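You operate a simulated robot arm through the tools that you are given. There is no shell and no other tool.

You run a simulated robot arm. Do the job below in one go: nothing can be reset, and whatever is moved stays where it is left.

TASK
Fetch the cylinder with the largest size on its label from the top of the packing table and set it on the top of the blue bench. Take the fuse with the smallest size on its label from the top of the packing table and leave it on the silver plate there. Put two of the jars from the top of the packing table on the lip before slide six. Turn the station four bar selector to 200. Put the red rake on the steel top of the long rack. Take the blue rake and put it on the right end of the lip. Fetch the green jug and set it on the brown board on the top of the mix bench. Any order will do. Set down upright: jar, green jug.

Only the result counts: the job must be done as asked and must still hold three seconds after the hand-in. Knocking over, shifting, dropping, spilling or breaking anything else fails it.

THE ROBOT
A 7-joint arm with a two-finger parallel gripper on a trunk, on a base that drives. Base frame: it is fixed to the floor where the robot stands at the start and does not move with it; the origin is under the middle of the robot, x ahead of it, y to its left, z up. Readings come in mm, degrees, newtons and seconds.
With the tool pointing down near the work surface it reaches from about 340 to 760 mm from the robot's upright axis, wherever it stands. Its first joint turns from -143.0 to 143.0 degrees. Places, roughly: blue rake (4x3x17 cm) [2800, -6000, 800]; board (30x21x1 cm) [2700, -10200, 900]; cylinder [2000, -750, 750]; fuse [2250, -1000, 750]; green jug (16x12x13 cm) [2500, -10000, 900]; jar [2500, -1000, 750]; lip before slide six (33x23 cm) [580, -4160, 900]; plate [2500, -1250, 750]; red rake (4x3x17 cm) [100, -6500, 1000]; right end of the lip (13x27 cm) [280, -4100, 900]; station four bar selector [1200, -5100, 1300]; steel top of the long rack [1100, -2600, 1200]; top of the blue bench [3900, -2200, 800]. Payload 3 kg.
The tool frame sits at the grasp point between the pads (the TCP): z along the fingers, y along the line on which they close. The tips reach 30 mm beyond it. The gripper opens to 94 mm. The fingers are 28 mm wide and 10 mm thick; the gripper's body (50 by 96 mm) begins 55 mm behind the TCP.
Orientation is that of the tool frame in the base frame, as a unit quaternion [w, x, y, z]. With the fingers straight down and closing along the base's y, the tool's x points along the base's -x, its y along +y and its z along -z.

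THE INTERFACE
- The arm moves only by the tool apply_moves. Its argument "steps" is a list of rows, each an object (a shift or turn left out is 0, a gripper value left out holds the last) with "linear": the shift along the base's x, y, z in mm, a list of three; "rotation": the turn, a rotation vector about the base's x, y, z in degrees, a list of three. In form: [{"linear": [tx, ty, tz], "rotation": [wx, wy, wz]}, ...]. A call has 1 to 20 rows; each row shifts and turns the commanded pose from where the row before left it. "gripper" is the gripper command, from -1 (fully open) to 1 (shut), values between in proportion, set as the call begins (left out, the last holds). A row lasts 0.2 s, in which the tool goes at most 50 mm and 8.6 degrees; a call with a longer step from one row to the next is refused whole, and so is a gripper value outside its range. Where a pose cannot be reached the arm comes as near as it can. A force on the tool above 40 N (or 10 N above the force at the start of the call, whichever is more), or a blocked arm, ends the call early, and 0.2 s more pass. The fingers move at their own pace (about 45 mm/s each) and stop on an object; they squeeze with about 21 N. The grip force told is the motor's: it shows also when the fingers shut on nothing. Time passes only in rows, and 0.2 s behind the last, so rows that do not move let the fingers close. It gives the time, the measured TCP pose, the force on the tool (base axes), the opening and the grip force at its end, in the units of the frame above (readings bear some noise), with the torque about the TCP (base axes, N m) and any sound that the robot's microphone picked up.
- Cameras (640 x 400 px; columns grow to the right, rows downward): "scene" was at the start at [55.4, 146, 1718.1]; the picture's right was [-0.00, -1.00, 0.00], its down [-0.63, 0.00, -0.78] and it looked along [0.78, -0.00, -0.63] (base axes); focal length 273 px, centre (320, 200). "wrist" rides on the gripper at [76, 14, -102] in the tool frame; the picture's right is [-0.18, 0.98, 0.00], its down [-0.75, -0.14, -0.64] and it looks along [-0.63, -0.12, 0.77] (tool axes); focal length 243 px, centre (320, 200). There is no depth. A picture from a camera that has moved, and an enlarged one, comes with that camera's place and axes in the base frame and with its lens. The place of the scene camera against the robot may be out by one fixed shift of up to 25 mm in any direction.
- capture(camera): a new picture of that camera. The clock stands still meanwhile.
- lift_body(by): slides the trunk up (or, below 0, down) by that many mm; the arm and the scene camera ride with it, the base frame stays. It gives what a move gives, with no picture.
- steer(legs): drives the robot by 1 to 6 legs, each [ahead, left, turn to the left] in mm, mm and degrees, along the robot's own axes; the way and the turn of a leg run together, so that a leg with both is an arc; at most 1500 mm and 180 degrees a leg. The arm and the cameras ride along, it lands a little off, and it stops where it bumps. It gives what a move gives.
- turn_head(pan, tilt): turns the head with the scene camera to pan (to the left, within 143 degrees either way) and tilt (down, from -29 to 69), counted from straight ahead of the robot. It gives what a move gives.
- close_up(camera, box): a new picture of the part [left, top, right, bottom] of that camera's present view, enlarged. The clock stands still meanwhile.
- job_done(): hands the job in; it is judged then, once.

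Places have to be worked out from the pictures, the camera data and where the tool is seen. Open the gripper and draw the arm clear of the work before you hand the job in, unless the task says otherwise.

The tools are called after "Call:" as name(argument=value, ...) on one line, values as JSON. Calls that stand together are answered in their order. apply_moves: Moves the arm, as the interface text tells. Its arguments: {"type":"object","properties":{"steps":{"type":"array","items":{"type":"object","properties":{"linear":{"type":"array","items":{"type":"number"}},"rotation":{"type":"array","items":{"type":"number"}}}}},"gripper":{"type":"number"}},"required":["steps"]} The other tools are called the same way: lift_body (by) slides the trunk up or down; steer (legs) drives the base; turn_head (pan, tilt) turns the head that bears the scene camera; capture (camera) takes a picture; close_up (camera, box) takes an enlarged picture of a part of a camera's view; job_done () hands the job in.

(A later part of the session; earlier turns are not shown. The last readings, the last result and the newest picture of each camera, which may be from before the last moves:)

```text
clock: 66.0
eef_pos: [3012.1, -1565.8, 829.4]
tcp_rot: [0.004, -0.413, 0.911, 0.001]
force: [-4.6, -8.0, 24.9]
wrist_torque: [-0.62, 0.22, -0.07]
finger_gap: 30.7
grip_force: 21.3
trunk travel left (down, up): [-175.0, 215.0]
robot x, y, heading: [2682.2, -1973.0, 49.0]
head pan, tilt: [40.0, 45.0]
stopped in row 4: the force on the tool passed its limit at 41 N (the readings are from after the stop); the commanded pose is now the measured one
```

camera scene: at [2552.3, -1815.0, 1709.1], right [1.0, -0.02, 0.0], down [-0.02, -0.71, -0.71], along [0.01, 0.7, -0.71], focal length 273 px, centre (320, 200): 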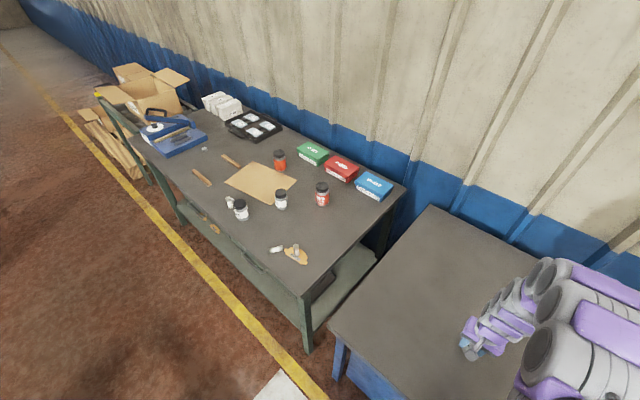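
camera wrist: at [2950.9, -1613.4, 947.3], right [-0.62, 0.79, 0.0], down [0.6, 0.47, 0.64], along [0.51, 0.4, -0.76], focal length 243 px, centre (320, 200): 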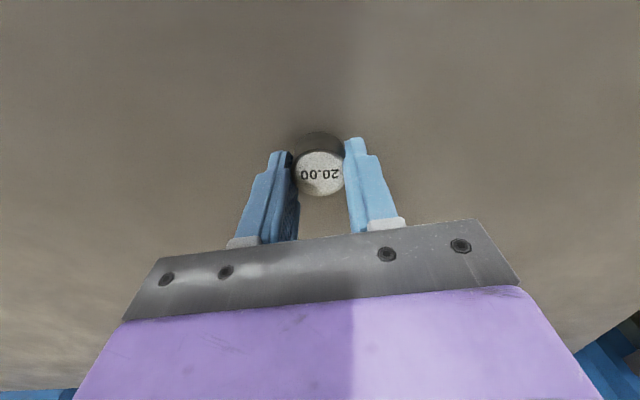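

Contact at about 830. I'll ease up, open slightly, and rise.

Call:
apply_moves(steps=[{"linear": [0, 0, 1.5]}, {}])

Call:
apply_moves(steps=[{}, {}, {}], gripper=-0.1)

Call:
apply_moves(steps=[{"linear": [0, 0, 20]}, {"linear": [0, 0, 40]}, {"linear": [0, 0, 40]}, {"linear": [0, 0, 40]}, {"linear": [0, 0, 40]}, {"linear": [0, 0, 40]}, {}])

Call:
capture(camera="wrist")

```text
clock: 66.6
eef_pos: [3013.2, -1562.6, 830.8]
tcp_rot: [0.004, -0.414, 0.91, 0.003]
force: [-1.1, -7.0, 20.1]
wrist_torque: [-0.61, 0.03, -0.04]
finger_gap: 31.1
grip_force: 20.9
trunk travel left (down, up): [-175.0, 215.0]
robot x, y, heading: [2680.5, -1977.0, 48.7]
head pan, tilt: [40.0, 45.0]
```

```text
clock: 67.4
eef_pos: [3013.8, -1561.3, 829.0]
tcp_rot: [0.005, -0.414, 0.91, 0.002]
force: [-1.3, 8.6, 17.9]
wrist_torque: [0.11, 0.26, -0.28]
finger_gap: 47.9
grip_force: 0.1
trunk travel left (down, up): [-175.0, 215.0]
robot x, y, heading: [2676.7, -1975.9, 48.6]
head pan, tilt: [40.0, 45.0]
```

```text
clock: 69.0
eef_pos: [3013.9, -1562.9, 1051.3]
tcp_rot: [0.003, -0.414, 0.91, 0.001]
force: [-0.5, -0.4, -0.3]
wrist_torque: [0.0, -0.03, 0.0]
finger_gap: 51.5
grip_force: 0.1
trunk travel left (down, up): [-175.0, 215.0]
robot x, y, heading: [2676.7, -1976.4, 48.7]
head pan, tilt: [40.0, 45.0]
```

```text
taken
camera wrist: at [2952.7, -1612.0, 1152.9], right [-0.62, 0.79, 0.0], down [0.6, 0.47, 0.65], along [0.51, 0.4, -0.76], focal length 243 px, centre (320, 200)
```

wrist: 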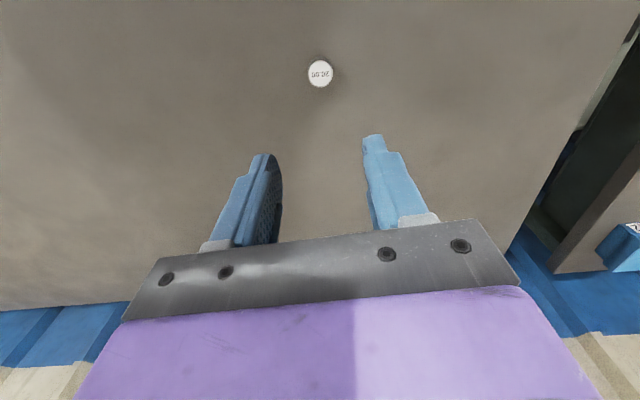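

The cylinder is on the blue bench. Now I'll retract and swing the arm right, and drive back to the original viewing pose (1653,-1517) to compare the table with the first pictures.

Call:
apply_moves(steps=[{"linear": [-28, -34, 10]}, {"linear": [-28, -34, 10]}, {"linear": [-28, -34, 10]}, {"linear": [36.3, -33.5, 0], "rotation": [0, 0, -7]}, {"linear": [32, -37.6, 0], "rotation": [0, 0, -7]}, {"linear": [27.1, -41.3, 0], "rotation": [0, 0, -7]}, {"linear": [21.9, -44.2, 0], "rotation": [0, 0, -7]}, {"linear": [16.4, -46.6, 0], "rotation": [0, 0, -7]}, {"linear": [10.6, -48.2, 0], "rotation": [0, 0, -7]}, {"linear": [4.6, -49.2, 0], "rotation": [0, 0, -7]}, {"linear": [-1.4, -49.3, 0], "rotation": [0, 0, -7]}, {"linear": [-7.4, -48.8, 0], "rotation": [0, 0, -7]}, {"linear": [-13.4, -47.6, 0], "rotation": [0, 0, -7]}, {"linear": [-19, -45.6, 0], "rotation": [0, 0, -7]}, {"linear": [-24.4, -42.9, 0], "rotation": [0, 0, -7]}], gripper=-1)

```text
clock: 72.2
eef_pos: [3011.6, -2204.0, 1081.6]
tcp_rot: [0.004, 0.302, 0.953, -0.001]
force: [-0.2, 0.7, -0.3]
wrist_torque: [0.0, 0.02, 0.03]
finger_gap: 94.0
grip_force: 0.0
trunk travel left (down, up): [-175.0, 215.0]
robot x, y, heading: [2675.2, -1977.1, 48.9]
head pan, tilt: [40.0, 45.0]
```

The arm is at the right side, clear. Now I drive back and left to the first viewing pose.

Call:
steer(legs=[[-327, 0, 0], [0, 1074, 0]])

Call:
turn_head(pan=0, tilt=40)

Call:
capture(camera="scene")

Call:
close_up(camera="scene", box=[320, 180, 480, 280])

Call:
close_up(camera="scene", box=[220, 160, 340, 270])

```text
clock: 79.5
eef_pos: [1986.6, -1728.8, 1080.0]
tcp_rot: [0.002, 0.306, 0.952, 0.0]
force: [-0.1, 0.3, -0.8]
wrist_torque: [-0.01, 0.01, 0.0]
finger_gap: 94.1
grip_force: 0.0
trunk travel left (down, up): [-175.0, 215.0]
robot x, y, heading: [1655.0, -1500.3, 48.5]
head pan, tilt: [40.0, 45.0]
```

```text
clock: 80.6
eef_pos: [1982.8, -1727.3, 1082.4]
tcp_rot: [0.003, 0.306, 0.952, -0.001]
force: [0.5, 0.6, -0.1]
wrist_torque: [-0.02, 0.03, 0.0]
finger_gap: 94.1
grip_force: 0.0
trunk travel left (down, up): [-175.0, 215.0]
robot x, y, heading: [1658.2, -1496.7, 48.4]
head pan, tilt: [0.0, 40.0]
```

```text
taken
camera scene: at [1583.1, -1361.6, 1716.9], right [0.75, -0.66, 0.0], down [-0.43, -0.48, -0.77], along [0.51, 0.57, -0.64], focal length 273 px, centre (320, 200)
```

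scene: 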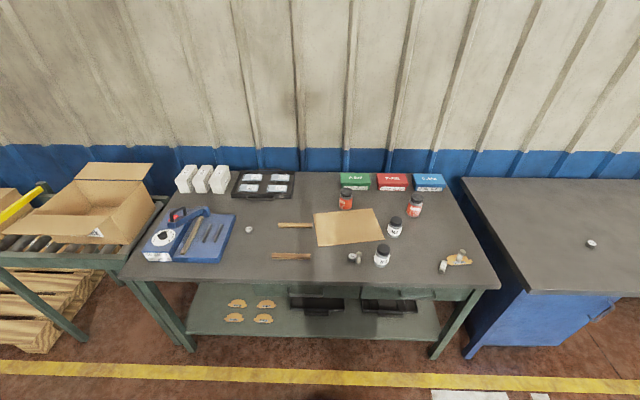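

```text
4.00 times, centred on (400, 230) of scene
camera zoom: at [1583.1, -1361.6, 1716.9], right [0.75, -0.66, 0.0], down [-0.43, -0.48, -0.77], along [0.51, 0.57, -0.64], focal length 1090 px, centre (0, 80)
```

zoom: 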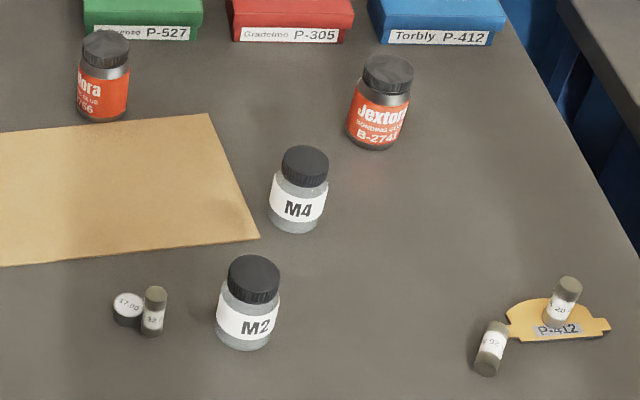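

```text
3.64 times, centred on (280, 215) of scene
camera zoom: at [1583.1, -1361.6, 1716.9], right [0.75, -0.66, 0.0], down [-0.43, -0.48, -0.77], along [0.51, 0.57, -0.64], focal length 991 px, centre (466, 146)
```

zoom: 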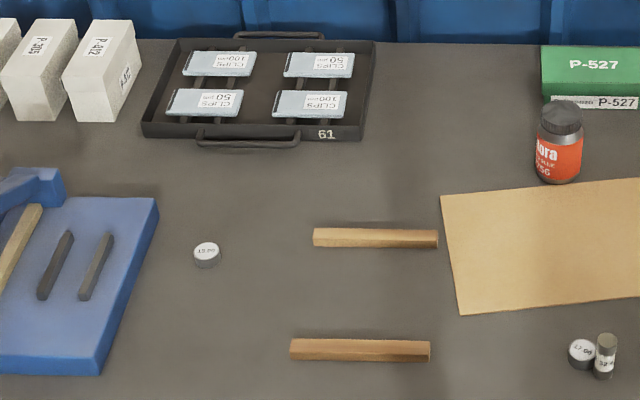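

Comparing with the first pictures: the slats and M2/M4 are where they were, but the brown sheet, the glue jar B-2756, the 17.00 cylinder and the 25 A fuse moved. I'll measure them in finer detail to restore them.

Call:
close_up(camera="scene", box=[300, 180, 400, 260])

Call:
close_up(camera="scene", box=[430, 240, 480, 280])

Call:
close_up(camera="scene", box=[335, 235, 395, 275])

Call:
close_up(camera="scene", box=[260, 210, 330, 265])

```text
5.00 times, centred on (350, 220) of scene
camera zoom: at [1583.1, -1361.6, 1716.9], right [0.75, -0.66, 0.0], down [-0.43, -0.48, -0.77], along [0.51, 0.57, -0.64], focal length 1363 px, centre (170, 100)
```

zoom: 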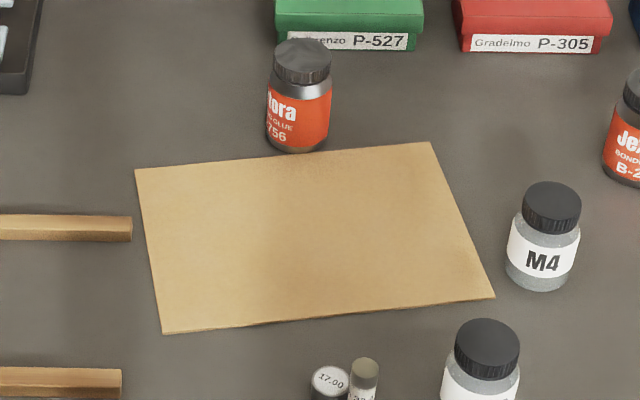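

```text
10.00 times, centred on (455, 260) of scene
camera zoom: at [1583.1, -1361.6, 1716.9], right [0.75, -0.66, 0.0], down [-0.43, -0.48, -0.77], along [0.51, 0.57, -0.64], focal length 2726 px, centre (-1030, -400)
```

zoom: 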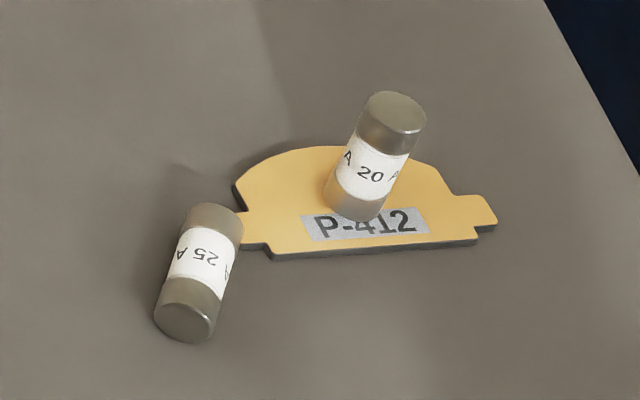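

```text
10.00 times, centred on (365, 255) of scene
camera zoom: at [1583.1, -1361.6, 1716.9], right [0.75, -0.66, 0.0], down [-0.43, -0.48, -0.77], along [0.51, 0.57, -0.64], focal length 2726 px, centre (-130, -350)
```

zoom: 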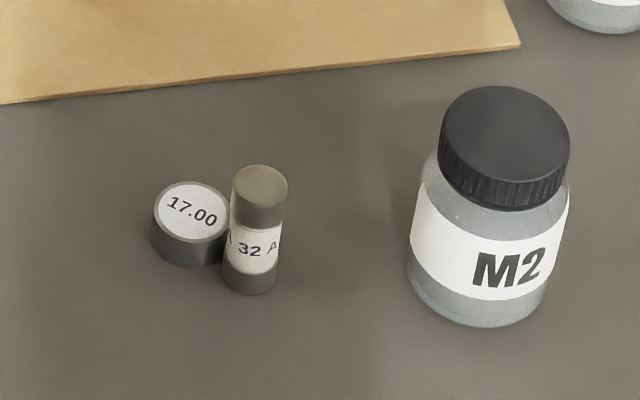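

```text
7.27 times, centred on (295, 238) of scene
camera zoom: at [1583.1, -1361.6, 1716.9], right [0.75, -0.66, 0.0], down [-0.43, -0.48, -0.77], along [0.51, 0.57, -0.64], focal length 1983 px, centre (502, -73)
```

zoom: 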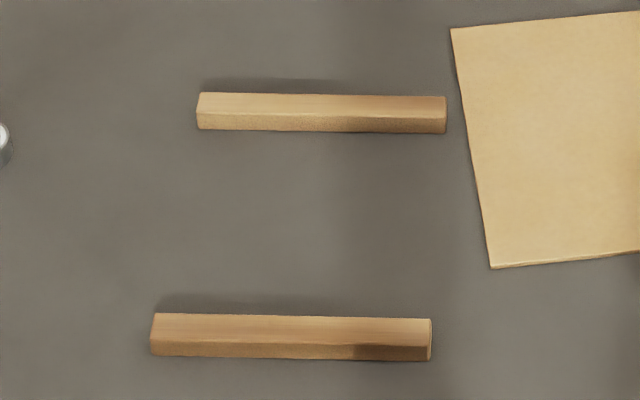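

M2, M4 and the slats are unmoved (within 1–2 mm); the 17.00 cylinder should go back to about [2087,-870], the 25 A fuse upright at about [2286,-862], the glue jar B-2756 to about [2284,-691], and the sheet onto the slats centred at about [2037,-676]. I'll drive in closer and swing the arm forward at height.

Call:
steer(legs=[[0, -117, 0], [293, 0, 0]])

Call:
apply_moves(steps=[{"linear": [24.4, 42.9, 0], "rotation": [0, 0, 7]}, {"linear": [19, 45.6, 0], "rotation": [0, 0, 7]}, {"linear": [13.4, 47.6, 0], "rotation": [0, 0, 7]}, {"linear": [7.4, 48.8, 0], "rotation": [0, 0, 7]}, {"linear": [1.4, 49.3, 0], "rotation": [0, 0, 7]}, {"linear": [-4.6, 49.2, 0], "rotation": [0, 0, 7]}, {"linear": [-10.6, 48.2, 0], "rotation": [0, 0, 7]}, {"linear": [-16.4, 46.6, 0], "rotation": [0, 0, 7]}, {"linear": [-21.9, 44.2, 0], "rotation": [0, 0, 7]}, {"linear": [-27.1, 41.3, 0], "rotation": [0, 0, 7]}, {"linear": [-32, 37.6, 0], "rotation": [0, 0, 7]}, {"linear": [-36.3, 33.5, 0], "rotation": [0, 0, 7]}])

Call:
capture(camera="wrist")

```text
clock: 83.4
eef_pos: [2236.9, -1560.6, 1093.8]
tcp_rot: [0.017, 0.309, 0.951, -0.007]
force: [1.0, -0.4, 1.5]
wrist_torque: [0.09, 0.09, -0.03]
finger_gap: 94.1
grip_force: 0.1
trunk travel left (down, up): [-175.0, 215.0]
robot x, y, heading: [1930.9, -1352.1, 47.9]
head pan, tilt: [0.0, 40.0]
```

```text
clock: 86.0
eef_pos: [2172.9, -1043.6, 1082.5]
tcp_rot: [0.004, -0.406, 0.914, 0.0]
force: [0.1, -0.1, -0.8]
wrist_torque: [-0.01, -0.04, 0.01]
finger_gap: 94.0
grip_force: 0.0
trunk travel left (down, up): [-175.0, 215.0]
robot x, y, heading: [1934.2, -1350.4, 47.5]
head pan, tilt: [0.0, 40.0]
```

```text
taken
camera wrist: at [2110.8, -1089.4, 1184.2], right [-0.61, 0.8, 0.0], down [0.61, 0.46, 0.65], along [0.51, 0.39, -0.76], focal length 243 px, centre (320, 200)
```

wrist: 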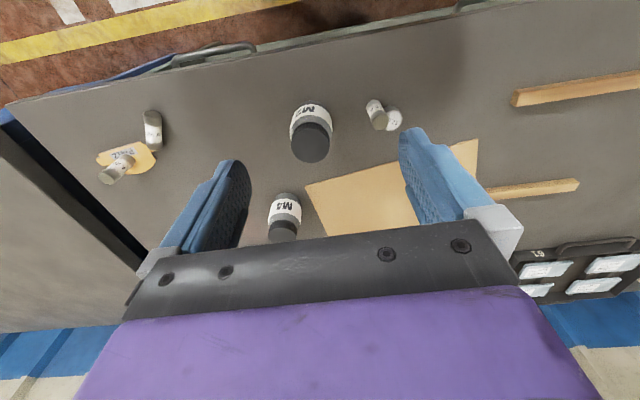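

I'm now close in. To take the 17.00 cylinder without touching the 32 A fuse beside it, I'll turn the tool about 52° so the fingers close across the line joining them, and come to about 960 high above it.

Call:
apply_moves(steps=[{"linear": [-2, 18.1, -17], "rotation": [0, 0, 7.44]}, {"linear": [-2, 18.1, -17], "rotation": [0, 0, 7.44]}, {"linear": [-2, 18.1, -17], "rotation": [0, 0, 7.44]}, {"linear": [-2, 18.1, -17], "rotation": [0, 0, 7.44]}, {"linear": [-2, 18.1, -17], "rotation": [0, 0, 7.44]}, {"linear": [-2, 18.1, -17], "rotation": [0, 0, 7.44]}, {"linear": [-2, 18.1, -17], "rotation": [0, 0, 7.44]}, {}], gripper=-0.17)

Call:
capture(camera="wrist")

```text
clock: 87.8
eef_pos: [2170.7, -927.6, 967.1]
tcp_rot: [-0.002, 0.765, -0.644, -0.007]
force: [0.5, 0.1, -0.1]
wrist_torque: [0.0, 0.03, -0.01]
finger_gap: 54.9
grip_force: 0.0
trunk travel left (down, up): [-175.0, 215.0]
robot x, y, heading: [1935.7, -1352.9, 47.7]
head pan, tilt: [0.0, 40.0]
```

```text
taken
camera wrist: at [2170.6, -1007.2, 1068.0], right [-1.0, 0.01, 0.01], down [0.02, 0.76, 0.65], along [0.0, 0.65, -0.76], focal length 243 px, centre (320, 200)
```

wrist: 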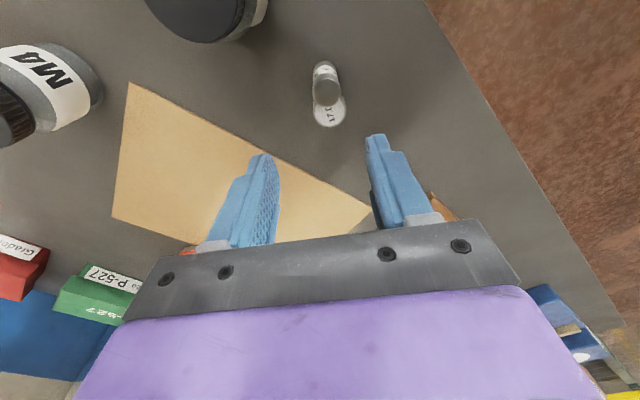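

The tool is about 10 mm short of the commanded place; the 17.00 cylinder is at about [2160,-919]. I'll idle briefly to see if it settles.

Call:
apply_moves(steps=[{}, {}, {}])

```text
clock: 88.6
eef_pos: [2169.0, -926.3, 966.4]
tcp_rot: [-0.002, 0.765, -0.644, -0.006]
force: [0.5, 0.3, -0.2]
wrist_torque: [0.03, 0.03, -0.02]
finger_gap: 54.8
grip_force: 0.2
trunk travel left (down, up): [-175.0, 215.0]
robot x, y, heading: [1931.4, -1350.7, 47.8]
head pan, tilt: [0.0, 40.0]
```

A steady offset remains, so I'll correct it with a relative shift and look.

Call:
apply_moves(steps=[{"linear": [-9, 8, -20]}, {"linear": [0, 0, -25]}, {}])

Call:
capture(camera="wrist")

```text
clock: 89.4
eef_pos: [2157.9, -914.3, 919.2]
tcp_rot: [-0.002, 0.766, -0.643, -0.005]
force: [0.1, -0.9, 1.1]
wrist_torque: [0.01, 0.03, 0.01]
finger_gap: 54.9
grip_force: 0.1
trunk travel left (down, up): [-175.0, 215.0]
robot x, y, heading: [1935.0, -1349.9, 47.8]
head pan, tilt: [0.0, 40.0]
```

```text
taken
camera wrist: at [2157.5, -994.3, 1021.3], right [-1.0, 0.01, 0.01], down [0.01, 0.76, 0.65], along [0.0, 0.65, -0.76], focal length 243 px, centre (320, 200)
```

wrist: 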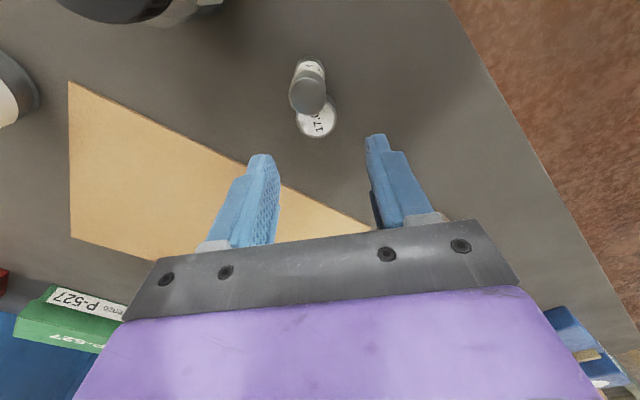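

Fine correction of (+4,-4.5), then descend to about 848 and close on the 17.00 cylinder.

Call:
apply_moves(steps=[{"linear": [4, -4.5, -15]}, {"linear": [0, 0, -20]}, {"linear": [0, 0, -20]}, {"linear": [0, 0, -12]}, {"linear": [0, 0, -4]}, {}])

Call:
capture(camera="wrist")

```text
clock: 90.8
eef_pos: [2158.1, -920.7, 850.8]
tcp_rot: [-0.002, 0.765, -0.644, -0.005]
force: [10.8, -19.8, 31.0]
wrist_torque: [-0.82, -1.4, -0.87]
finger_gap: 59.8
grip_force: 4.0
trunk travel left (down, up): [-175.0, 215.0]
robot x, y, heading: [1932.9, -1351.3, 47.7]
head pan, tilt: [0.0, 40.0]
```

```text
taken
camera wrist: at [2157.2, -997.9, 951.8], right [-1.0, 0.01, 0.0], down [0.01, 0.76, 0.65], along [0.01, 0.65, -0.76], focal length 243 px, centre (320, 200)
```

wrist: 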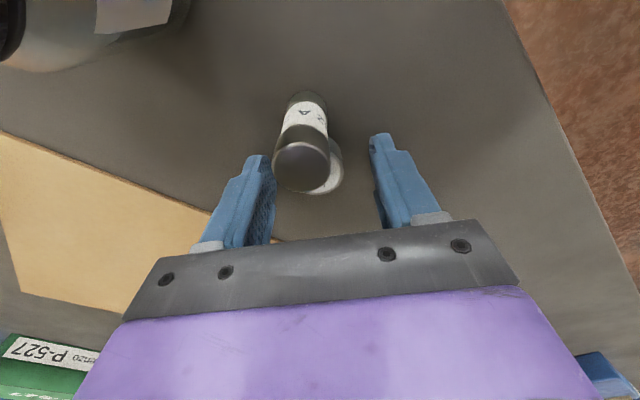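

There's a 31 N contact — something is under a finger. I'll back up 12 mm and re-check.

Call:
apply_moves(steps=[{"linear": [0, 0, 6]}, {"linear": [0, 0, 6]}, {}])

Call:
capture(camera="wrist")

Call:
capture(camera="scene")

```text
clock: 91.6
eef_pos: [2159.3, -918.0, 861.1]
tcp_rot: [-0.002, 0.766, -0.643, -0.005]
force: [-0.2, -0.9, 0.0]
wrist_torque: [0.0, 0.03, 0.01]
finger_gap: 55.1
grip_force: 0.1
trunk travel left (down, up): [-175.0, 215.0]
robot x, y, heading: [1931.7, -1352.2, 47.8]
head pan, tilt: [0.0, 40.0]
```

```text
taken
camera wrist: at [2158.2, -996.5, 963.0], right [-1.0, 0.01, 0.0], down [0.01, 0.76, 0.65], along [0.0, 0.65, -0.76], focal length 243 px, centre (320, 200)
```

wrist: 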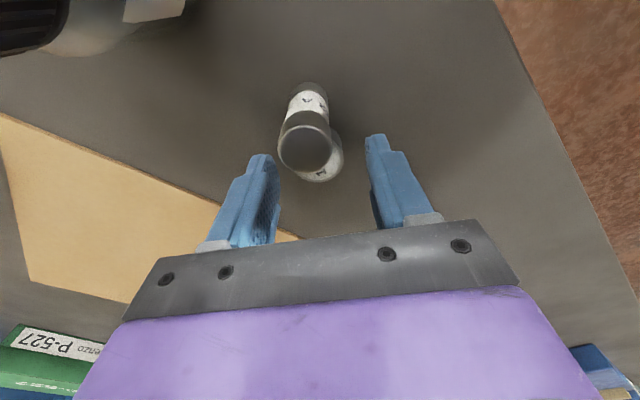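

```text
taken
camera scene: at [1864.5, -1209.2, 1716.6], right [0.74, -0.67, 0.0], down [-0.43, -0.48, -0.76], along [0.51, 0.57, -0.64], focal length 273 px, centre (320, 200)
```

scene: 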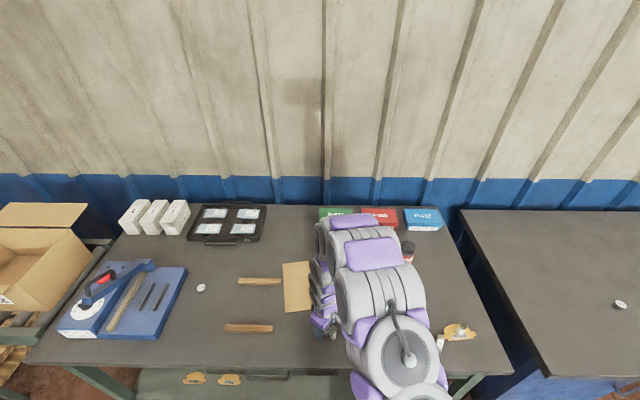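

The contact was the table itself: the data (bench contact, earlier grasps) fit a packing-table top at about 820, not 814. I'll go to TCP 853 and close on the 17.00 cylinder.

Call:
apply_moves(steps=[{"linear": [1.5, -1, -5]}, {"linear": [0, 0, -2.5]}, {}])

Call:
apply_moves(steps=[{}, {}, {}, {}], gripper=1)

Call:
capture(camera="wrist")

```text
clock: 92.4
eef_pos: [2159.5, -918.3, 852.7]
tcp_rot: [-0.002, 0.765, -0.644, -0.003]
force: [0.1, -0.1, -0.2]
wrist_torque: [0.0, 0.03, 0.01]
finger_gap: 55.1
grip_force: 0.0
trunk travel left (down, up): [-175.0, 215.0]
robot x, y, heading: [1930.3, -1346.9, 47.7]
head pan, tilt: [0.0, 40.0]
```

```text
clock: 93.4
eef_pos: [2156.5, -916.6, 852.7]
tcp_rot: [-0.003, 0.765, -0.644, -0.004]
force: [-0.7, 1.3, 1.4]
wrist_torque: [0.01, -0.01, 0.03]
finger_gap: 30.9
grip_force: 21.3
trunk travel left (down, up): [-175.0, 215.0]
robot x, y, heading: [1928.4, -1348.5, 47.6]
head pan, tilt: [0.0, 40.0]
```

```text
taken
camera wrist: at [2156.6, -994.7, 954.3], right [-1.0, 0.01, 0.0], down [0.01, 0.76, 0.65], along [0.01, 0.65, -0.76], focal length 243 px, centre (320, 200)
```

wrist: 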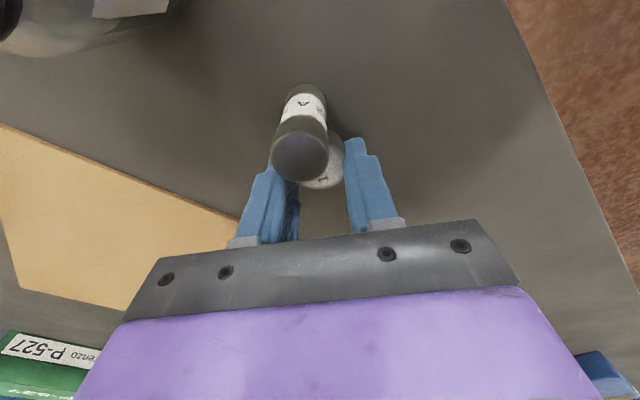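

Gripped (30.9 mm). I'll lift it, carry it to its original spot at about [2087,-870], and look before lowering.

Call:
apply_moves(steps=[{"linear": [0, 0, 15]}, {"linear": [0, 0, 35]}, {"linear": [-23, 15.5, 0]}, {"linear": [-23, 15.5, 0]}, {"linear": [-23.5, 15.6, 0]}, {}])

Call:
capture(camera="wrist")

```text
clock: 94.8
eef_pos: [2088.5, -869.8, 899.3]
tcp_rot: [-0.001, 0.765, -0.644, -0.004]
force: [0.2, 0.1, -1.3]
wrist_torque: [-0.01, -0.03, 0.0]
finger_gap: 31.0
grip_force: 20.9
trunk travel left (down, up): [-175.0, 215.0]
robot x, y, heading: [1934.9, -1348.8, 47.8]
head pan, tilt: [0.0, 40.0]
```

```text
taken
camera wrist: at [2087.1, -947.8, 1002.1], right [-1.0, 0.01, 0.0], down [0.01, 0.76, 0.65], along [0.01, 0.65, -0.76], focal length 243 px, centre (320, 200)
```

wrist: 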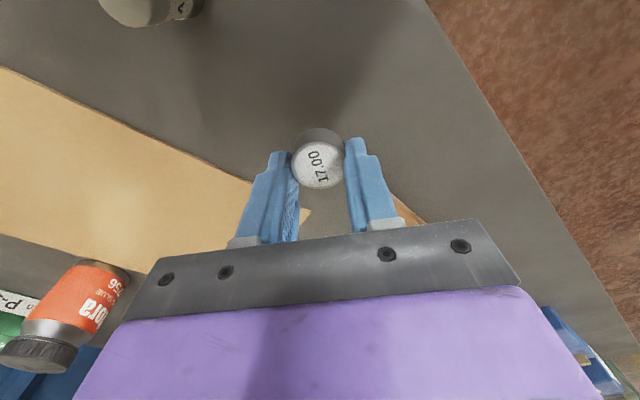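

Over the original spot. Lowering to 853, releasing, and rising.

Call:
apply_moves(steps=[{"linear": [-1, 0, -20]}, {"linear": [0, 0, -15]}, {"linear": [0, 0, -8]}, {"linear": [0, 0, -3]}, {}])

Call:
apply_moves(steps=[{}, {}, {}], gripper=-0.1)

Call:
apply_moves(steps=[{"linear": [0, 0, 15]}, {"linear": [0, 0, 35]}, {"linear": [0, 0, 40]}, {"linear": [0, 0, 40]}, {}])

Call:
capture(camera="wrist")

```text
clock: 96.0
eef_pos: [2086.3, -869.3, 854.1]
tcp_rot: [-0.002, 0.765, -0.643, -0.002]
force: [0.6, 0.4, -1.7]
wrist_torque: [0.0, -0.02, -0.03]
finger_gap: 30.7
grip_force: 20.9
trunk travel left (down, up): [-175.0, 215.0]
robot x, y, heading: [1930.3, -1348.8, 47.7]
head pan, tilt: [0.0, 40.0]
```

```text
clock: 96.8
eef_pos: [2085.7, -870.0, 854.3]
tcp_rot: [-0.002, 0.766, -0.643, -0.002]
force: [-0.3, -0.1, -0.4]
wrist_torque: [-0.01, -0.04, -0.02]
finger_gap: 51.7
grip_force: 0.0
trunk travel left (down, up): [-175.0, 215.0]
robot x, y, heading: [1933.0, -1350.1, 47.8]
head pan, tilt: [0.0, 40.0]
```

```text
clock: 98.0
eef_pos: [2087.1, -873.2, 985.9]
tcp_rot: [-0.001, 0.766, -0.643, -0.003]
force: [-0.1, 0.3, -0.1]
wrist_torque: [0.0, 0.0, -0.01]
finger_gap: 51.8
grip_force: 0.1
trunk travel left (down, up): [-175.0, 215.0]
robot x, y, heading: [1927.3, -1346.5, 47.8]
head pan, tilt: [0.0, 40.0]
```

```text
taken
camera wrist: at [2086.4, -950.2, 1088.1], right [-1.0, 0.01, 0.0], down [0.01, 0.76, 0.65], along [0.01, 0.65, -0.76], focal length 243 px, centre (320, 200)
```

wrist: 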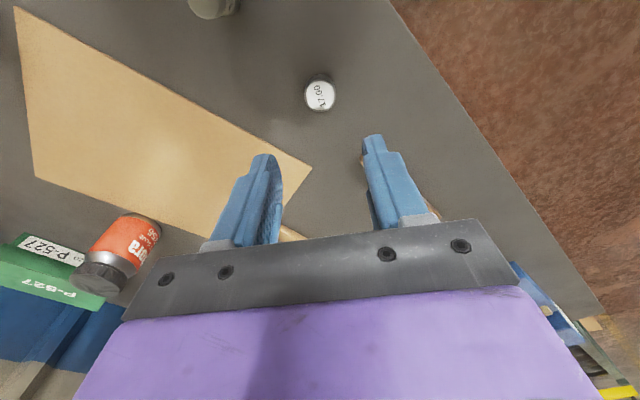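

The 17.00 is back in place. Next I'll deliver the jars M2 and M4 (part of the job), which also clears room for restoring the fuse and sheet. Turning the tool back and moving above M2 at about [2227,-1012].

Call:
apply_moves(steps=[{"linear": [20, -19.9, 8], "rotation": [0, 0, -7.44]}, {"linear": [20, -19.9, 8], "rotation": [0, 0, -7.44]}, {"linear": [20, -19.9, 0], "rotation": [0, 0, -7.44]}, {"linear": [20, -19.9, 0], "rotation": [0, 0, -7.44]}, {"linear": [20, -19.9, 0], "rotation": [0, 0, -7.44]}, {"linear": [20, -19.9, 0], "rotation": [0, 0, -7.44]}, {"linear": [20, -19.9, 0], "rotation": [0, 0, -7.44]}, {}], gripper=-1)

Call:
capture(camera="wrist")

```text
clock: 99.8
eef_pos: [2229.0, -1010.5, 1001.8]
tcp_rot: [0.003, -0.405, 0.914, 0.001]
force: [-0.1, 0.6, -0.4]
wrist_torque: [0.03, -0.02, 0.01]
finger_gap: 94.1
grip_force: 0.2
trunk travel left (down, up): [-175.0, 215.0]
robot x, y, heading: [1935.2, -1348.6, 47.8]
head pan, tilt: [0.0, 40.0]
```

```text
taken
camera wrist: at [2166.1, -1057.9, 1103.3], right [-0.6, 0.8, 0.0], down [0.61, 0.46, 0.65], along [0.52, 0.39, -0.76], focal length 243 px, centre (320, 200)
```

wrist: 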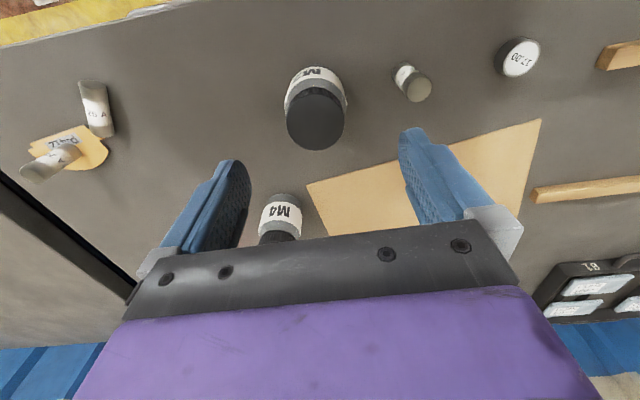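

M2's cap is centred under the tool (cap top about 905). I'll descend to 862 to grasp its body.

Call:
apply_moves(steps=[{"linear": [1, -2, -35]}, {"linear": [0, 0, -35]}, {}], gripper=-0.75)

Call:
capture(camera="wrist")

```text
clock: 100.6
eef_pos: [2227.2, -1012.4, 932.9]
tcp_rot: [0.003, -0.405, 0.914, 0.001]
force: [-0.2, 0.5, -0.4]
wrist_torque: [0.0, 0.02, 0.0]
finger_gap: 82.2
grip_force: 0.1
trunk travel left (down, up): [-175.0, 215.0]
robot x, y, heading: [1930.0, -1347.4, 47.9]
head pan, tilt: [0.0, 40.0]
```

```text
taken
camera wrist: at [2164.7, -1058.6, 1033.9], right [-0.6, 0.8, 0.0], down [0.61, 0.46, 0.65], along [0.51, 0.39, -0.76], focal length 243 px, centre (320, 200)
```

wrist: 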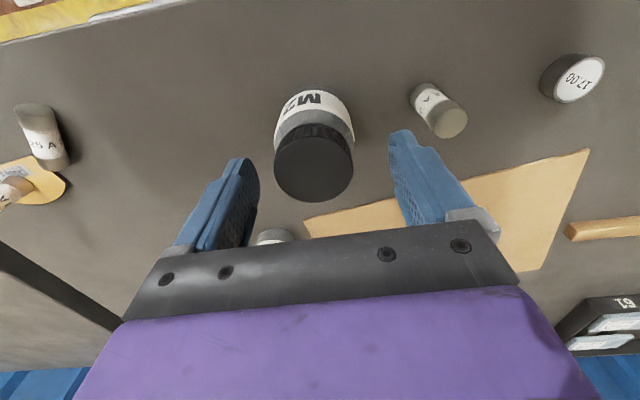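

A small correction (+4,-1), then down to 862 and close gently on the jar.

Call:
apply_moves(steps=[{"linear": [4, -1, -10]}, {"linear": [0, 0, -20]}, {"linear": [0, 0, -20]}, {"linear": [0, 0, -20]}, {}])

Call:
apply_moves(steps=[{}, {}, {}, {}], gripper=1)

Call:
capture(camera="wrist")

```text
clock: 101.8
eef_pos: [2233.0, -1013.0, 861.9]
tcp_rot: [0.003, -0.406, 0.914, 0.002]
force: [-0.1, 0.4, -0.3]
wrist_torque: [0.0, 0.0, 0.02]
finger_gap: 82.5
grip_force: 0.0
trunk travel left (down, up): [-175.0, 215.0]
robot x, y, heading: [1931.6, -1354.9, 47.9]
head pan, tilt: [0.0, 40.0]
```

```text
clock: 102.8
eef_pos: [2231.9, -1012.5, 861.2]
tcp_rot: [0.004, -0.406, 0.914, 0.002]
force: [0.1, -0.6, 1.6]
wrist_torque: [-0.05, -0.07, 0.01]
finger_gap: 59.3
grip_force: 20.8
trunk travel left (down, up): [-175.0, 215.0]
robot x, y, heading: [1932.1, -1352.1, 47.8]
head pan, tilt: [0.0, 40.0]
```

```text
taken
camera wrist: at [2170.1, -1060.9, 963.9], right [-0.61, 0.8, 0.0], down [0.61, 0.46, 0.65], along [0.51, 0.39, -0.76], focal length 243 px, centre (320, 200)
```

wrist: 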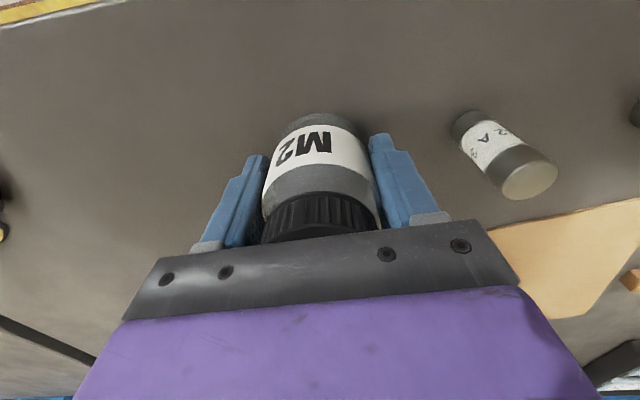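

M2 is held (59 mm). I'll lift to about 1080 and draw the arm in, then back away from the table.

Call:
apply_moves(steps=[{"linear": [0, 0, 10]}, {"linear": [0, 0, 35]}, {"linear": [0, 0, 40]}, {"linear": [0, 0, 40]}, {"linear": [0, 0, 40]}, {"linear": [0, 0, 40]}, {"linear": [-17, -19, 10]}, {"linear": [-17, -19, 0]}, {}])

```text
clock: 104.8
eef_pos: [2198.8, -1049.8, 1075.6]
tcp_rot: [0.003, -0.405, 0.914, 0.001]
force: [-0.2, 0.5, -2.0]
wrist_torque: [0.02, -0.01, -0.02]
finger_gap: 59.4
grip_force: 20.6
trunk travel left (down, up): [-175.0, 215.0]
robot x, y, heading: [1932.3, -1350.4, 47.8]
head pan, tilt: [0.0, 40.0]
```

Lifted and steady. Backing into the aisle, sliding toward the gap between the long rack and the tray racks, and turning round to face the press side.

Call:
steer(legs=[[-600, 0, 0], [0, 700, 0], [0, 0, -178]])

Call:
turn_head(pan=0, tilt=20)

Call:
capture(camera="scene")

Call:
turn_head(pan=45, tilt=20)

Call:
capture(camera="scene")

```text
clock: 118.8
eef_pos: [766.6, -1634.3, 1073.9]
tcp_rot: [0.002, 0.906, 0.422, -0.003]
force: [0.1, -0.1, -1.8]
wrist_torque: [-0.01, -0.03, 0.0]
finger_gap: 59.4
grip_force: 21.3
trunk travel left (down, up): [-175.0, 215.0]
robot x, y, heading: [1023.7, -1326.0, -130.3]
head pan, tilt: [0.0, 40.0]
```

```text
clock: 119.7
eef_pos: [767.0, -1633.8, 1075.6]
tcp_rot: [0.002, 0.906, 0.422, -0.004]
force: [0.4, 0.0, -1.8]
wrist_torque: [0.02, -0.02, 0.0]
finger_gap: 59.2
grip_force: 21.2
trunk travel left (down, up): [-175.0, 215.0]
robot x, y, heading: [1023.9, -1324.5, -130.3]
head pan, tilt: [0.0, 20.0]
```

```text
taken
camera scene: at [1080.7, -1462.7, 1747.8], right [-0.76, 0.64, 0.0], down [0.22, 0.26, -0.94], along [-0.61, -0.72, -0.34], focal length 273 px, centre (320, 200)
```

scene: 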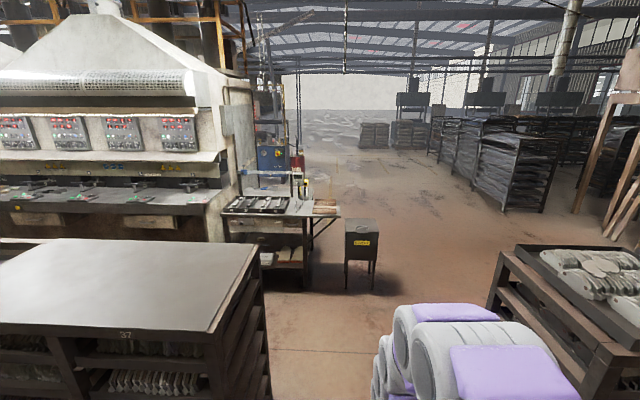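

```text
clock: 120.8
eef_pos: [766.6, -1633.1, 1075.6]
tcp_rot: [0.002, 0.906, 0.423, -0.003]
force: [-0.2, 0.0, -2.3]
wrist_torque: [0.02, 0.0, 0.04]
finger_gap: 59.2
grip_force: 20.6
trunk travel left (down, up): [-175.0, 215.0]
robot x, y, heading: [1023.3, -1322.5, -130.1]
head pan, tilt: [45.0, 20.0]
```

```text
taken
camera scene: at [1148.7, -1484.4, 1747.8], right [-1.0, -0.08, 0.0], down [-0.03, 0.34, -0.94], along [0.08, -0.94, -0.34], focal length 273 px, centre (320, 200)
```

scene: 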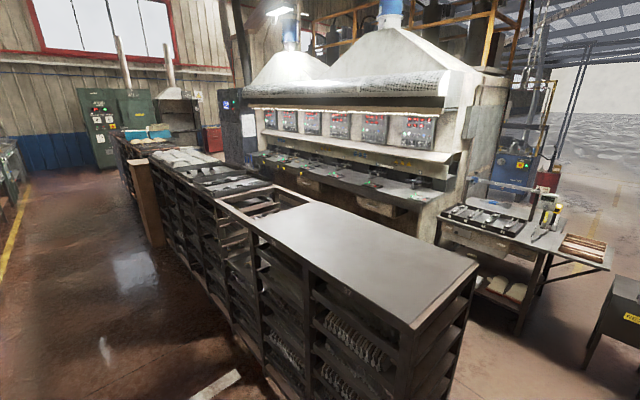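

The press line stands beyond the long rack; its lip faces a lane behind the rack. I'll drive ahead through the gap (rack corner at left, tray rack at right) into the lane and look.

Call:
steer(legs=[[860, -40, 0], [860, 0, 0]])

Call:
turn_head(pan=40, tilt=25)

Call:
capture(camera="scene")

Call:
turn_head(pan=90, tilt=25)

Call:
capture(camera="scene")

```text
clock: 129.5
eef_pos: [-371.5, -2914.3, 1075.5]
tcp_rot: [0.002, 0.907, 0.422, -0.002]
force: [-0.6, -0.4, -2.0]
wrist_torque: [0.03, 0.04, -0.02]
finger_gap: 58.7
grip_force: 21.0
trunk travel left (down, up): [-175.0, 215.0]
robot x, y, heading: [-116.2, -2605.3, -130.2]
head pan, tilt: [45.0, 20.0]
```

```text
clock: 130.1
eef_pos: [-370.5, -2912.1, 1076.1]
tcp_rot: [0.002, 0.907, 0.421, -0.004]
force: [0.5, 0.2, -1.1]
wrist_torque: [0.01, -0.01, 0.0]
finger_gap: 58.7
grip_force: 20.5
trunk travel left (down, up): [-175.0, 215.0]
robot x, y, heading: [-115.9, -2604.3, -130.3]
head pan, tilt: [40.0, 25.0]
```

```text
taken
camera scene: at [4.3, -2764.2, 1739.8], right [-1.0, 0.0, 0.0], down [0.0, 0.42, -0.91], along [0.0, -0.91, -0.42], focal length 273 px, centre (320, 200)
```

scene: 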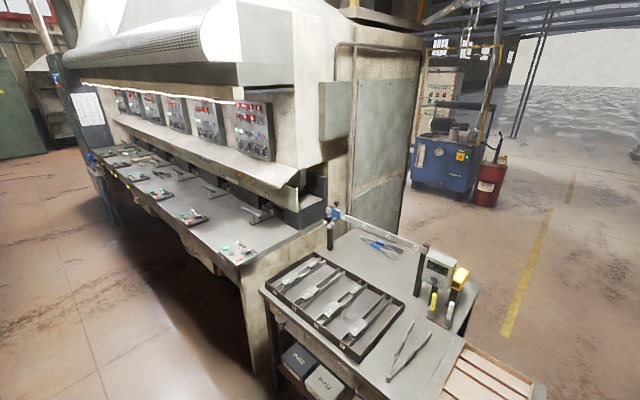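

```text
clock: 131.3
eef_pos: [-370.9, -2913.5, 1076.1]
tcp_rot: [0.002, 0.907, 0.422, -0.004]
force: [0.4, -0.6, -1.4]
wrist_torque: [-0.03, -0.01, 0.0]
finger_gap: 58.7
grip_force: 20.4
trunk travel left (down, up): [-175.0, 215.0]
robot x, y, heading: [-115.7, -2603.3, -130.4]
head pan, tilt: [90.0, 25.0]
```

```text
taken
camera scene: at [74.8, -2731.6, 1739.9], right [-0.65, -0.76, 0.0], down [-0.32, 0.27, -0.91], along [0.69, -0.58, -0.42], focal length 273 px, centre (320, 200)
```

scene: 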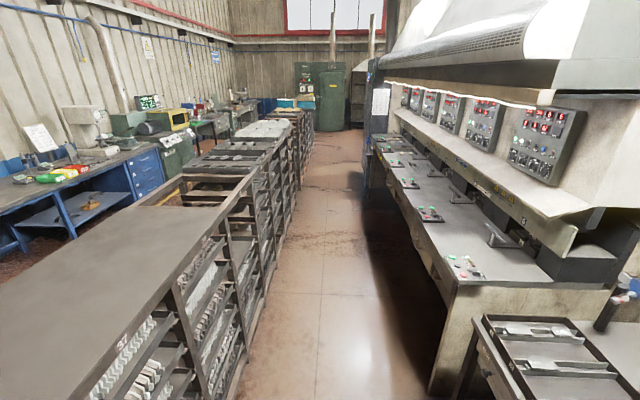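

The ledge with six stations is visible; by the given places slide six is the rightmost station and the right end of the lip is just beside it. I'll slide left along the lane to stand before slide six.

Call:
steer(legs=[[0, 750, 0], [0, 750, 0]])

Call:
turn_head(pan=0, tilt=40)

Call:
capture(camera="scene")

Call:
capture(camera="wrist")

```text
clock: 139.0
eef_pos: [765.9, -3872.0, 1076.1]
tcp_rot: [0.002, 0.909, 0.417, -0.003]
force: [0.6, -0.7, -2.0]
wrist_torque: [0.0, 0.01, -0.01]
finger_gap: 58.5
grip_force: 20.8
trunk travel left (down, up): [-175.0, 215.0]
robot x, y, heading: [1025.4, -3564.0, -130.6]
head pan, tilt: [90.0, 25.0]
```

```text
clock: 140.6
eef_pos: [766.4, -3871.3, 1075.1]
tcp_rot: [0.002, 0.909, 0.417, -0.005]
force: [-0.6, 0.1, -1.7]
wrist_torque: [-0.04, 0.0, 0.0]
finger_gap: 58.3
grip_force: 21.2
trunk travel left (down, up): [-175.0, 215.0]
robot x, y, heading: [1028.3, -3567.3, -130.6]
head pan, tilt: [0.0, 40.0]
```

```text
taken
camera scene: at [1086.4, -3698.7, 1716.5], right [-0.76, 0.65, 0.0], down [0.42, 0.49, -0.76], along [-0.5, -0.58, -0.64], focal length 273 px, centre (320, 200)
```

scene: 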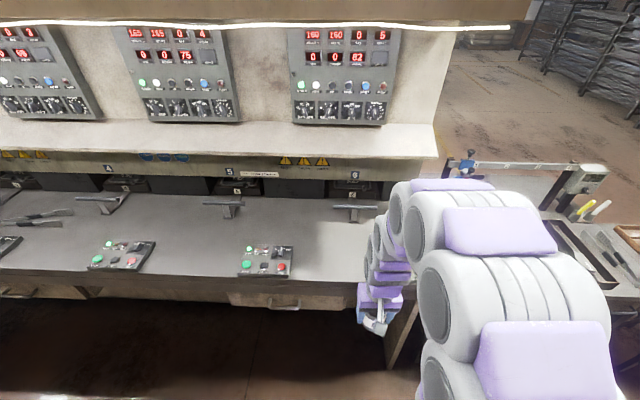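

```text
taken
camera wrist: at [827.4, -3822.0, 1177.7], right [0.63, -0.78, 0.0], down [-0.59, -0.48, 0.65], along [-0.51, -0.41, -0.76], focal length 243 px, centre (320, 200)
```

wrist: 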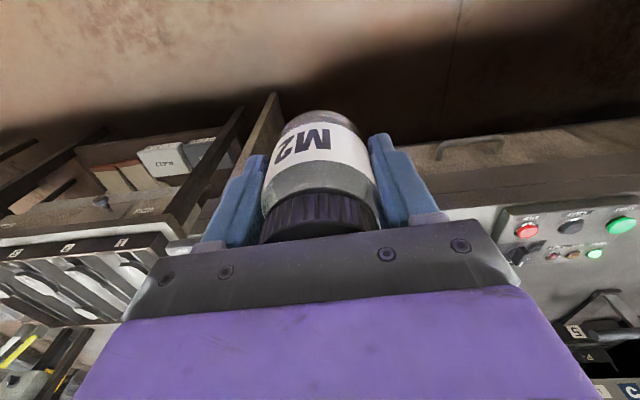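

I see stations 4, 5, 6; the free ledge before slide six is around (342,252) in this view, right of the button panel. I'll move 200 mm ahead and look again.

Call:
steer(legs=[[200, 0, 0]])

Call:
turn_head(pan=10, tilt=50)

Call:
capture(camera="scene")

Call:
capture(camera="wrist")

```text
clock: 142.2
eef_pos: [635.3, -4024.5, 1075.3]
tcp_rot: [0.001, 0.909, 0.417, -0.004]
force: [0.2, 0.4, -2.5]
wrist_torque: [0.03, -0.03, 0.02]
finger_gap: 58.4
grip_force: 20.8
trunk travel left (down, up): [-175.0, 215.0]
robot x, y, heading: [891.3, -3718.5, -130.5]
head pan, tilt: [0.0, 40.0]
```

```text
clock: 143.0
eef_pos: [636.3, -4022.8, 1076.6]
tcp_rot: [0.002, 0.909, 0.417, -0.005]
force: [-0.2, 0.1, -1.0]
wrist_torque: [-0.02, 0.04, -0.01]
finger_gap: 58.4
grip_force: 21.6
trunk travel left (down, up): [-175.0, 215.0]
robot x, y, heading: [896.2, -3717.9, -130.5]
head pan, tilt: [10.0, 50.0]
```

```text
taken
camera scene: at [972.3, -3851.6, 1702.3], right [-0.86, 0.51, 0.0], down [0.39, 0.66, -0.64], along [-0.33, -0.55, -0.77], focal length 273 px, centre (320, 200)
```

scene: 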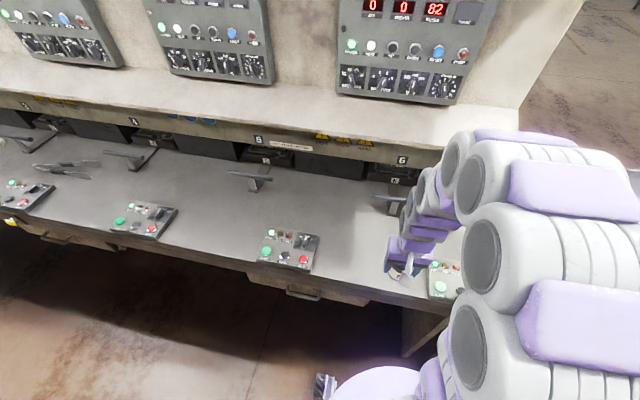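

```text
taken
camera wrist: at [697.7, -3973.0, 1177.9], right [0.63, -0.78, 0.0], down [-0.59, -0.47, 0.65], along [-0.51, -0.41, -0.76], focal length 243 px, centre (320, 200)
```

wrist: 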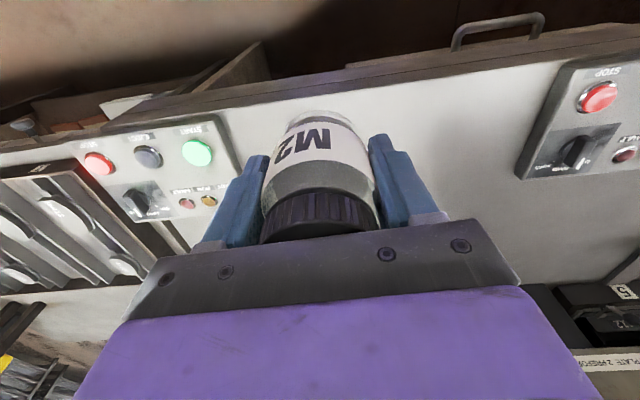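

The wrist view shows the lip between the station-5 and station-6 button panels (d about 3002–3360), matching the given region. I'll set M2 at about [648,-4194], moving over it first.

Call:
apply_moves(steps=[{"linear": [3, -43, 0]}, {"linear": [3, -43, 0]}, {"linear": [3, -43, -15]}, {"linear": [3, -42, -15]}, {"linear": [0, 0, -30]}, {"linear": [0, 0, -30]}, {}])

Call:
capture(camera="wrist")

Call:
capture(camera="scene")

```text
clock: 144.6
eef_pos: [649.0, -4193.5, 985.9]
tcp_rot: [0.002, 0.909, 0.417, -0.004]
force: [-1.3, 0.9, -2.3]
wrist_torque: [0.01, 0.01, 0.01]
finger_gap: 58.4
grip_force: 21.0
trunk travel left (down, up): [-175.0, 215.0]
robot x, y, heading: [893.5, -3718.6, -130.5]
head pan, tilt: [10.0, 50.0]
```

```text
taken
camera wrist: at [709.9, -4144.6, 1087.9], right [0.63, -0.78, 0.0], down [-0.59, -0.47, 0.65], along [-0.51, -0.41, -0.76], focal length 243 px, centre (320, 200)
```

wrist: 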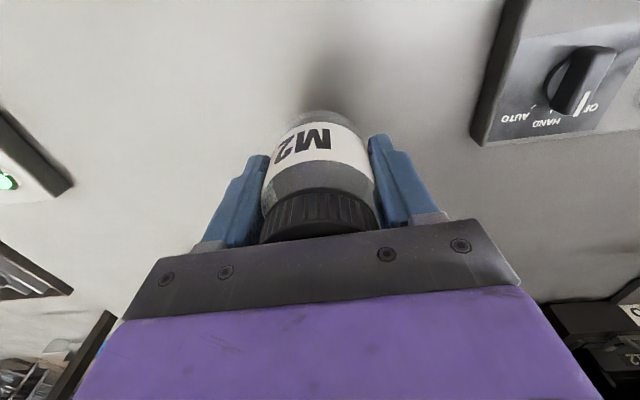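

```text
taken
camera scene: at [972.8, -3853.2, 1702.2], right [-0.86, 0.51, 0.0], down [0.39, 0.66, -0.64], along [-0.33, -0.55, -0.77], focal length 273 px, centre (320, 200)
```

scene: 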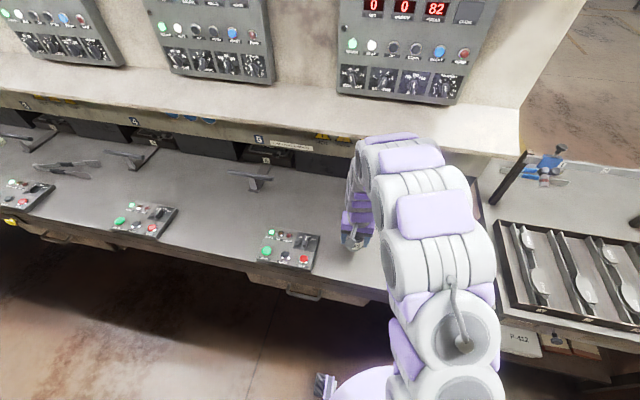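

Positioned clear of both panels. Lowering the jar slowly until contact.

Call:
apply_moves(steps=[{"linear": [0, 0, -18]}, {"linear": [0, 0, -12]}, {"linear": [0, 0, -3]}, {"linear": [0, 0, -3]}, {}])

Call:
apply_moves(steps=[{"linear": [0, 0, -2]}, {"linear": [0, 0, -2]}, {"linear": [0, 0, -2]}, {}])

```text
clock: 145.8
eef_pos: [649.5, -4194.0, 950.0]
tcp_rot: [0.002, 0.909, 0.416, -0.005]
force: [0.0, -0.8, -1.9]
wrist_torque: [-0.02, 0.02, 0.01]
finger_gap: 58.1
grip_force: 20.8
trunk travel left (down, up): [-175.0, 215.0]
robot x, y, heading: [891.4, -3718.1, -130.9]
head pan, tilt: [10.0, 50.0]
```

```text
clock: 146.8
eef_pos: [649.2, -4193.0, 943.9]
tcp_rot: [0.002, 0.909, 0.418, -0.005]
force: [-0.5, 0.7, -1.2]
wrist_torque: [0.01, -0.01, 0.0]
finger_gap: 58.4
grip_force: 21.1
trunk travel left (down, up): [-175.0, 215.0]
robot x, y, heading: [892.6, -3714.6, -130.5]
head pan, tilt: [10.0, 50.0]
```

Still free at 944; continue in small steps.

Call:
apply_moves(steps=[{"linear": [0, 0, -2]}, {"linear": [0, 0, -2]}, {}])

Call:
apply_moves(steps=[{"linear": [0, 0, -2]}, {"linear": [0, 0, -2]}, {}])

Call:
apply_moves(steps=[{"linear": [0, 0, -1.5]}, {}])

```text
clock: 147.6
eef_pos: [648.0, -4193.2, 940.9]
tcp_rot: [0.003, 0.909, 0.417, -0.005]
force: [-4.5, -3.2, 13.5]
wrist_torque: [-0.14, 0.14, -0.03]
finger_gap: 57.7
grip_force: 20.8
trunk travel left (down, up): [-175.0, 215.0]
robot x, y, heading: [893.4, -3718.3, -130.8]
head pan, tilt: [10.0, 50.0]
```

```text
clock: 148.4
eef_pos: [648.7, -4192.5, 935.4]
tcp_rot: [0.002, 0.908, 0.418, -0.004]
force: [-1.0, -2.0, 15.3]
wrist_torque: [-0.01, 0.05, -0.02]
finger_gap: 57.6
grip_force: 21.2
trunk travel left (down, up): [-175.0, 215.0]
robot x, y, heading: [892.8, -3723.2, -130.8]
head pan, tilt: [10.0, 50.0]
```

```text
clock: 149.0
eef_pos: [649.9, -4191.8, 935.7]
tcp_rot: [0.003, 0.909, 0.416, -0.005]
force: [0.8, -1.5, 22.3]
wrist_torque: [0.1, -0.16, 0.01]
finger_gap: 57.5
grip_force: 21.3
trunk travel left (down, up): [-175.0, 215.0]
robot x, y, heading: [892.3, -3716.8, -130.7]
head pan, tilt: [10.0, 50.0]
```

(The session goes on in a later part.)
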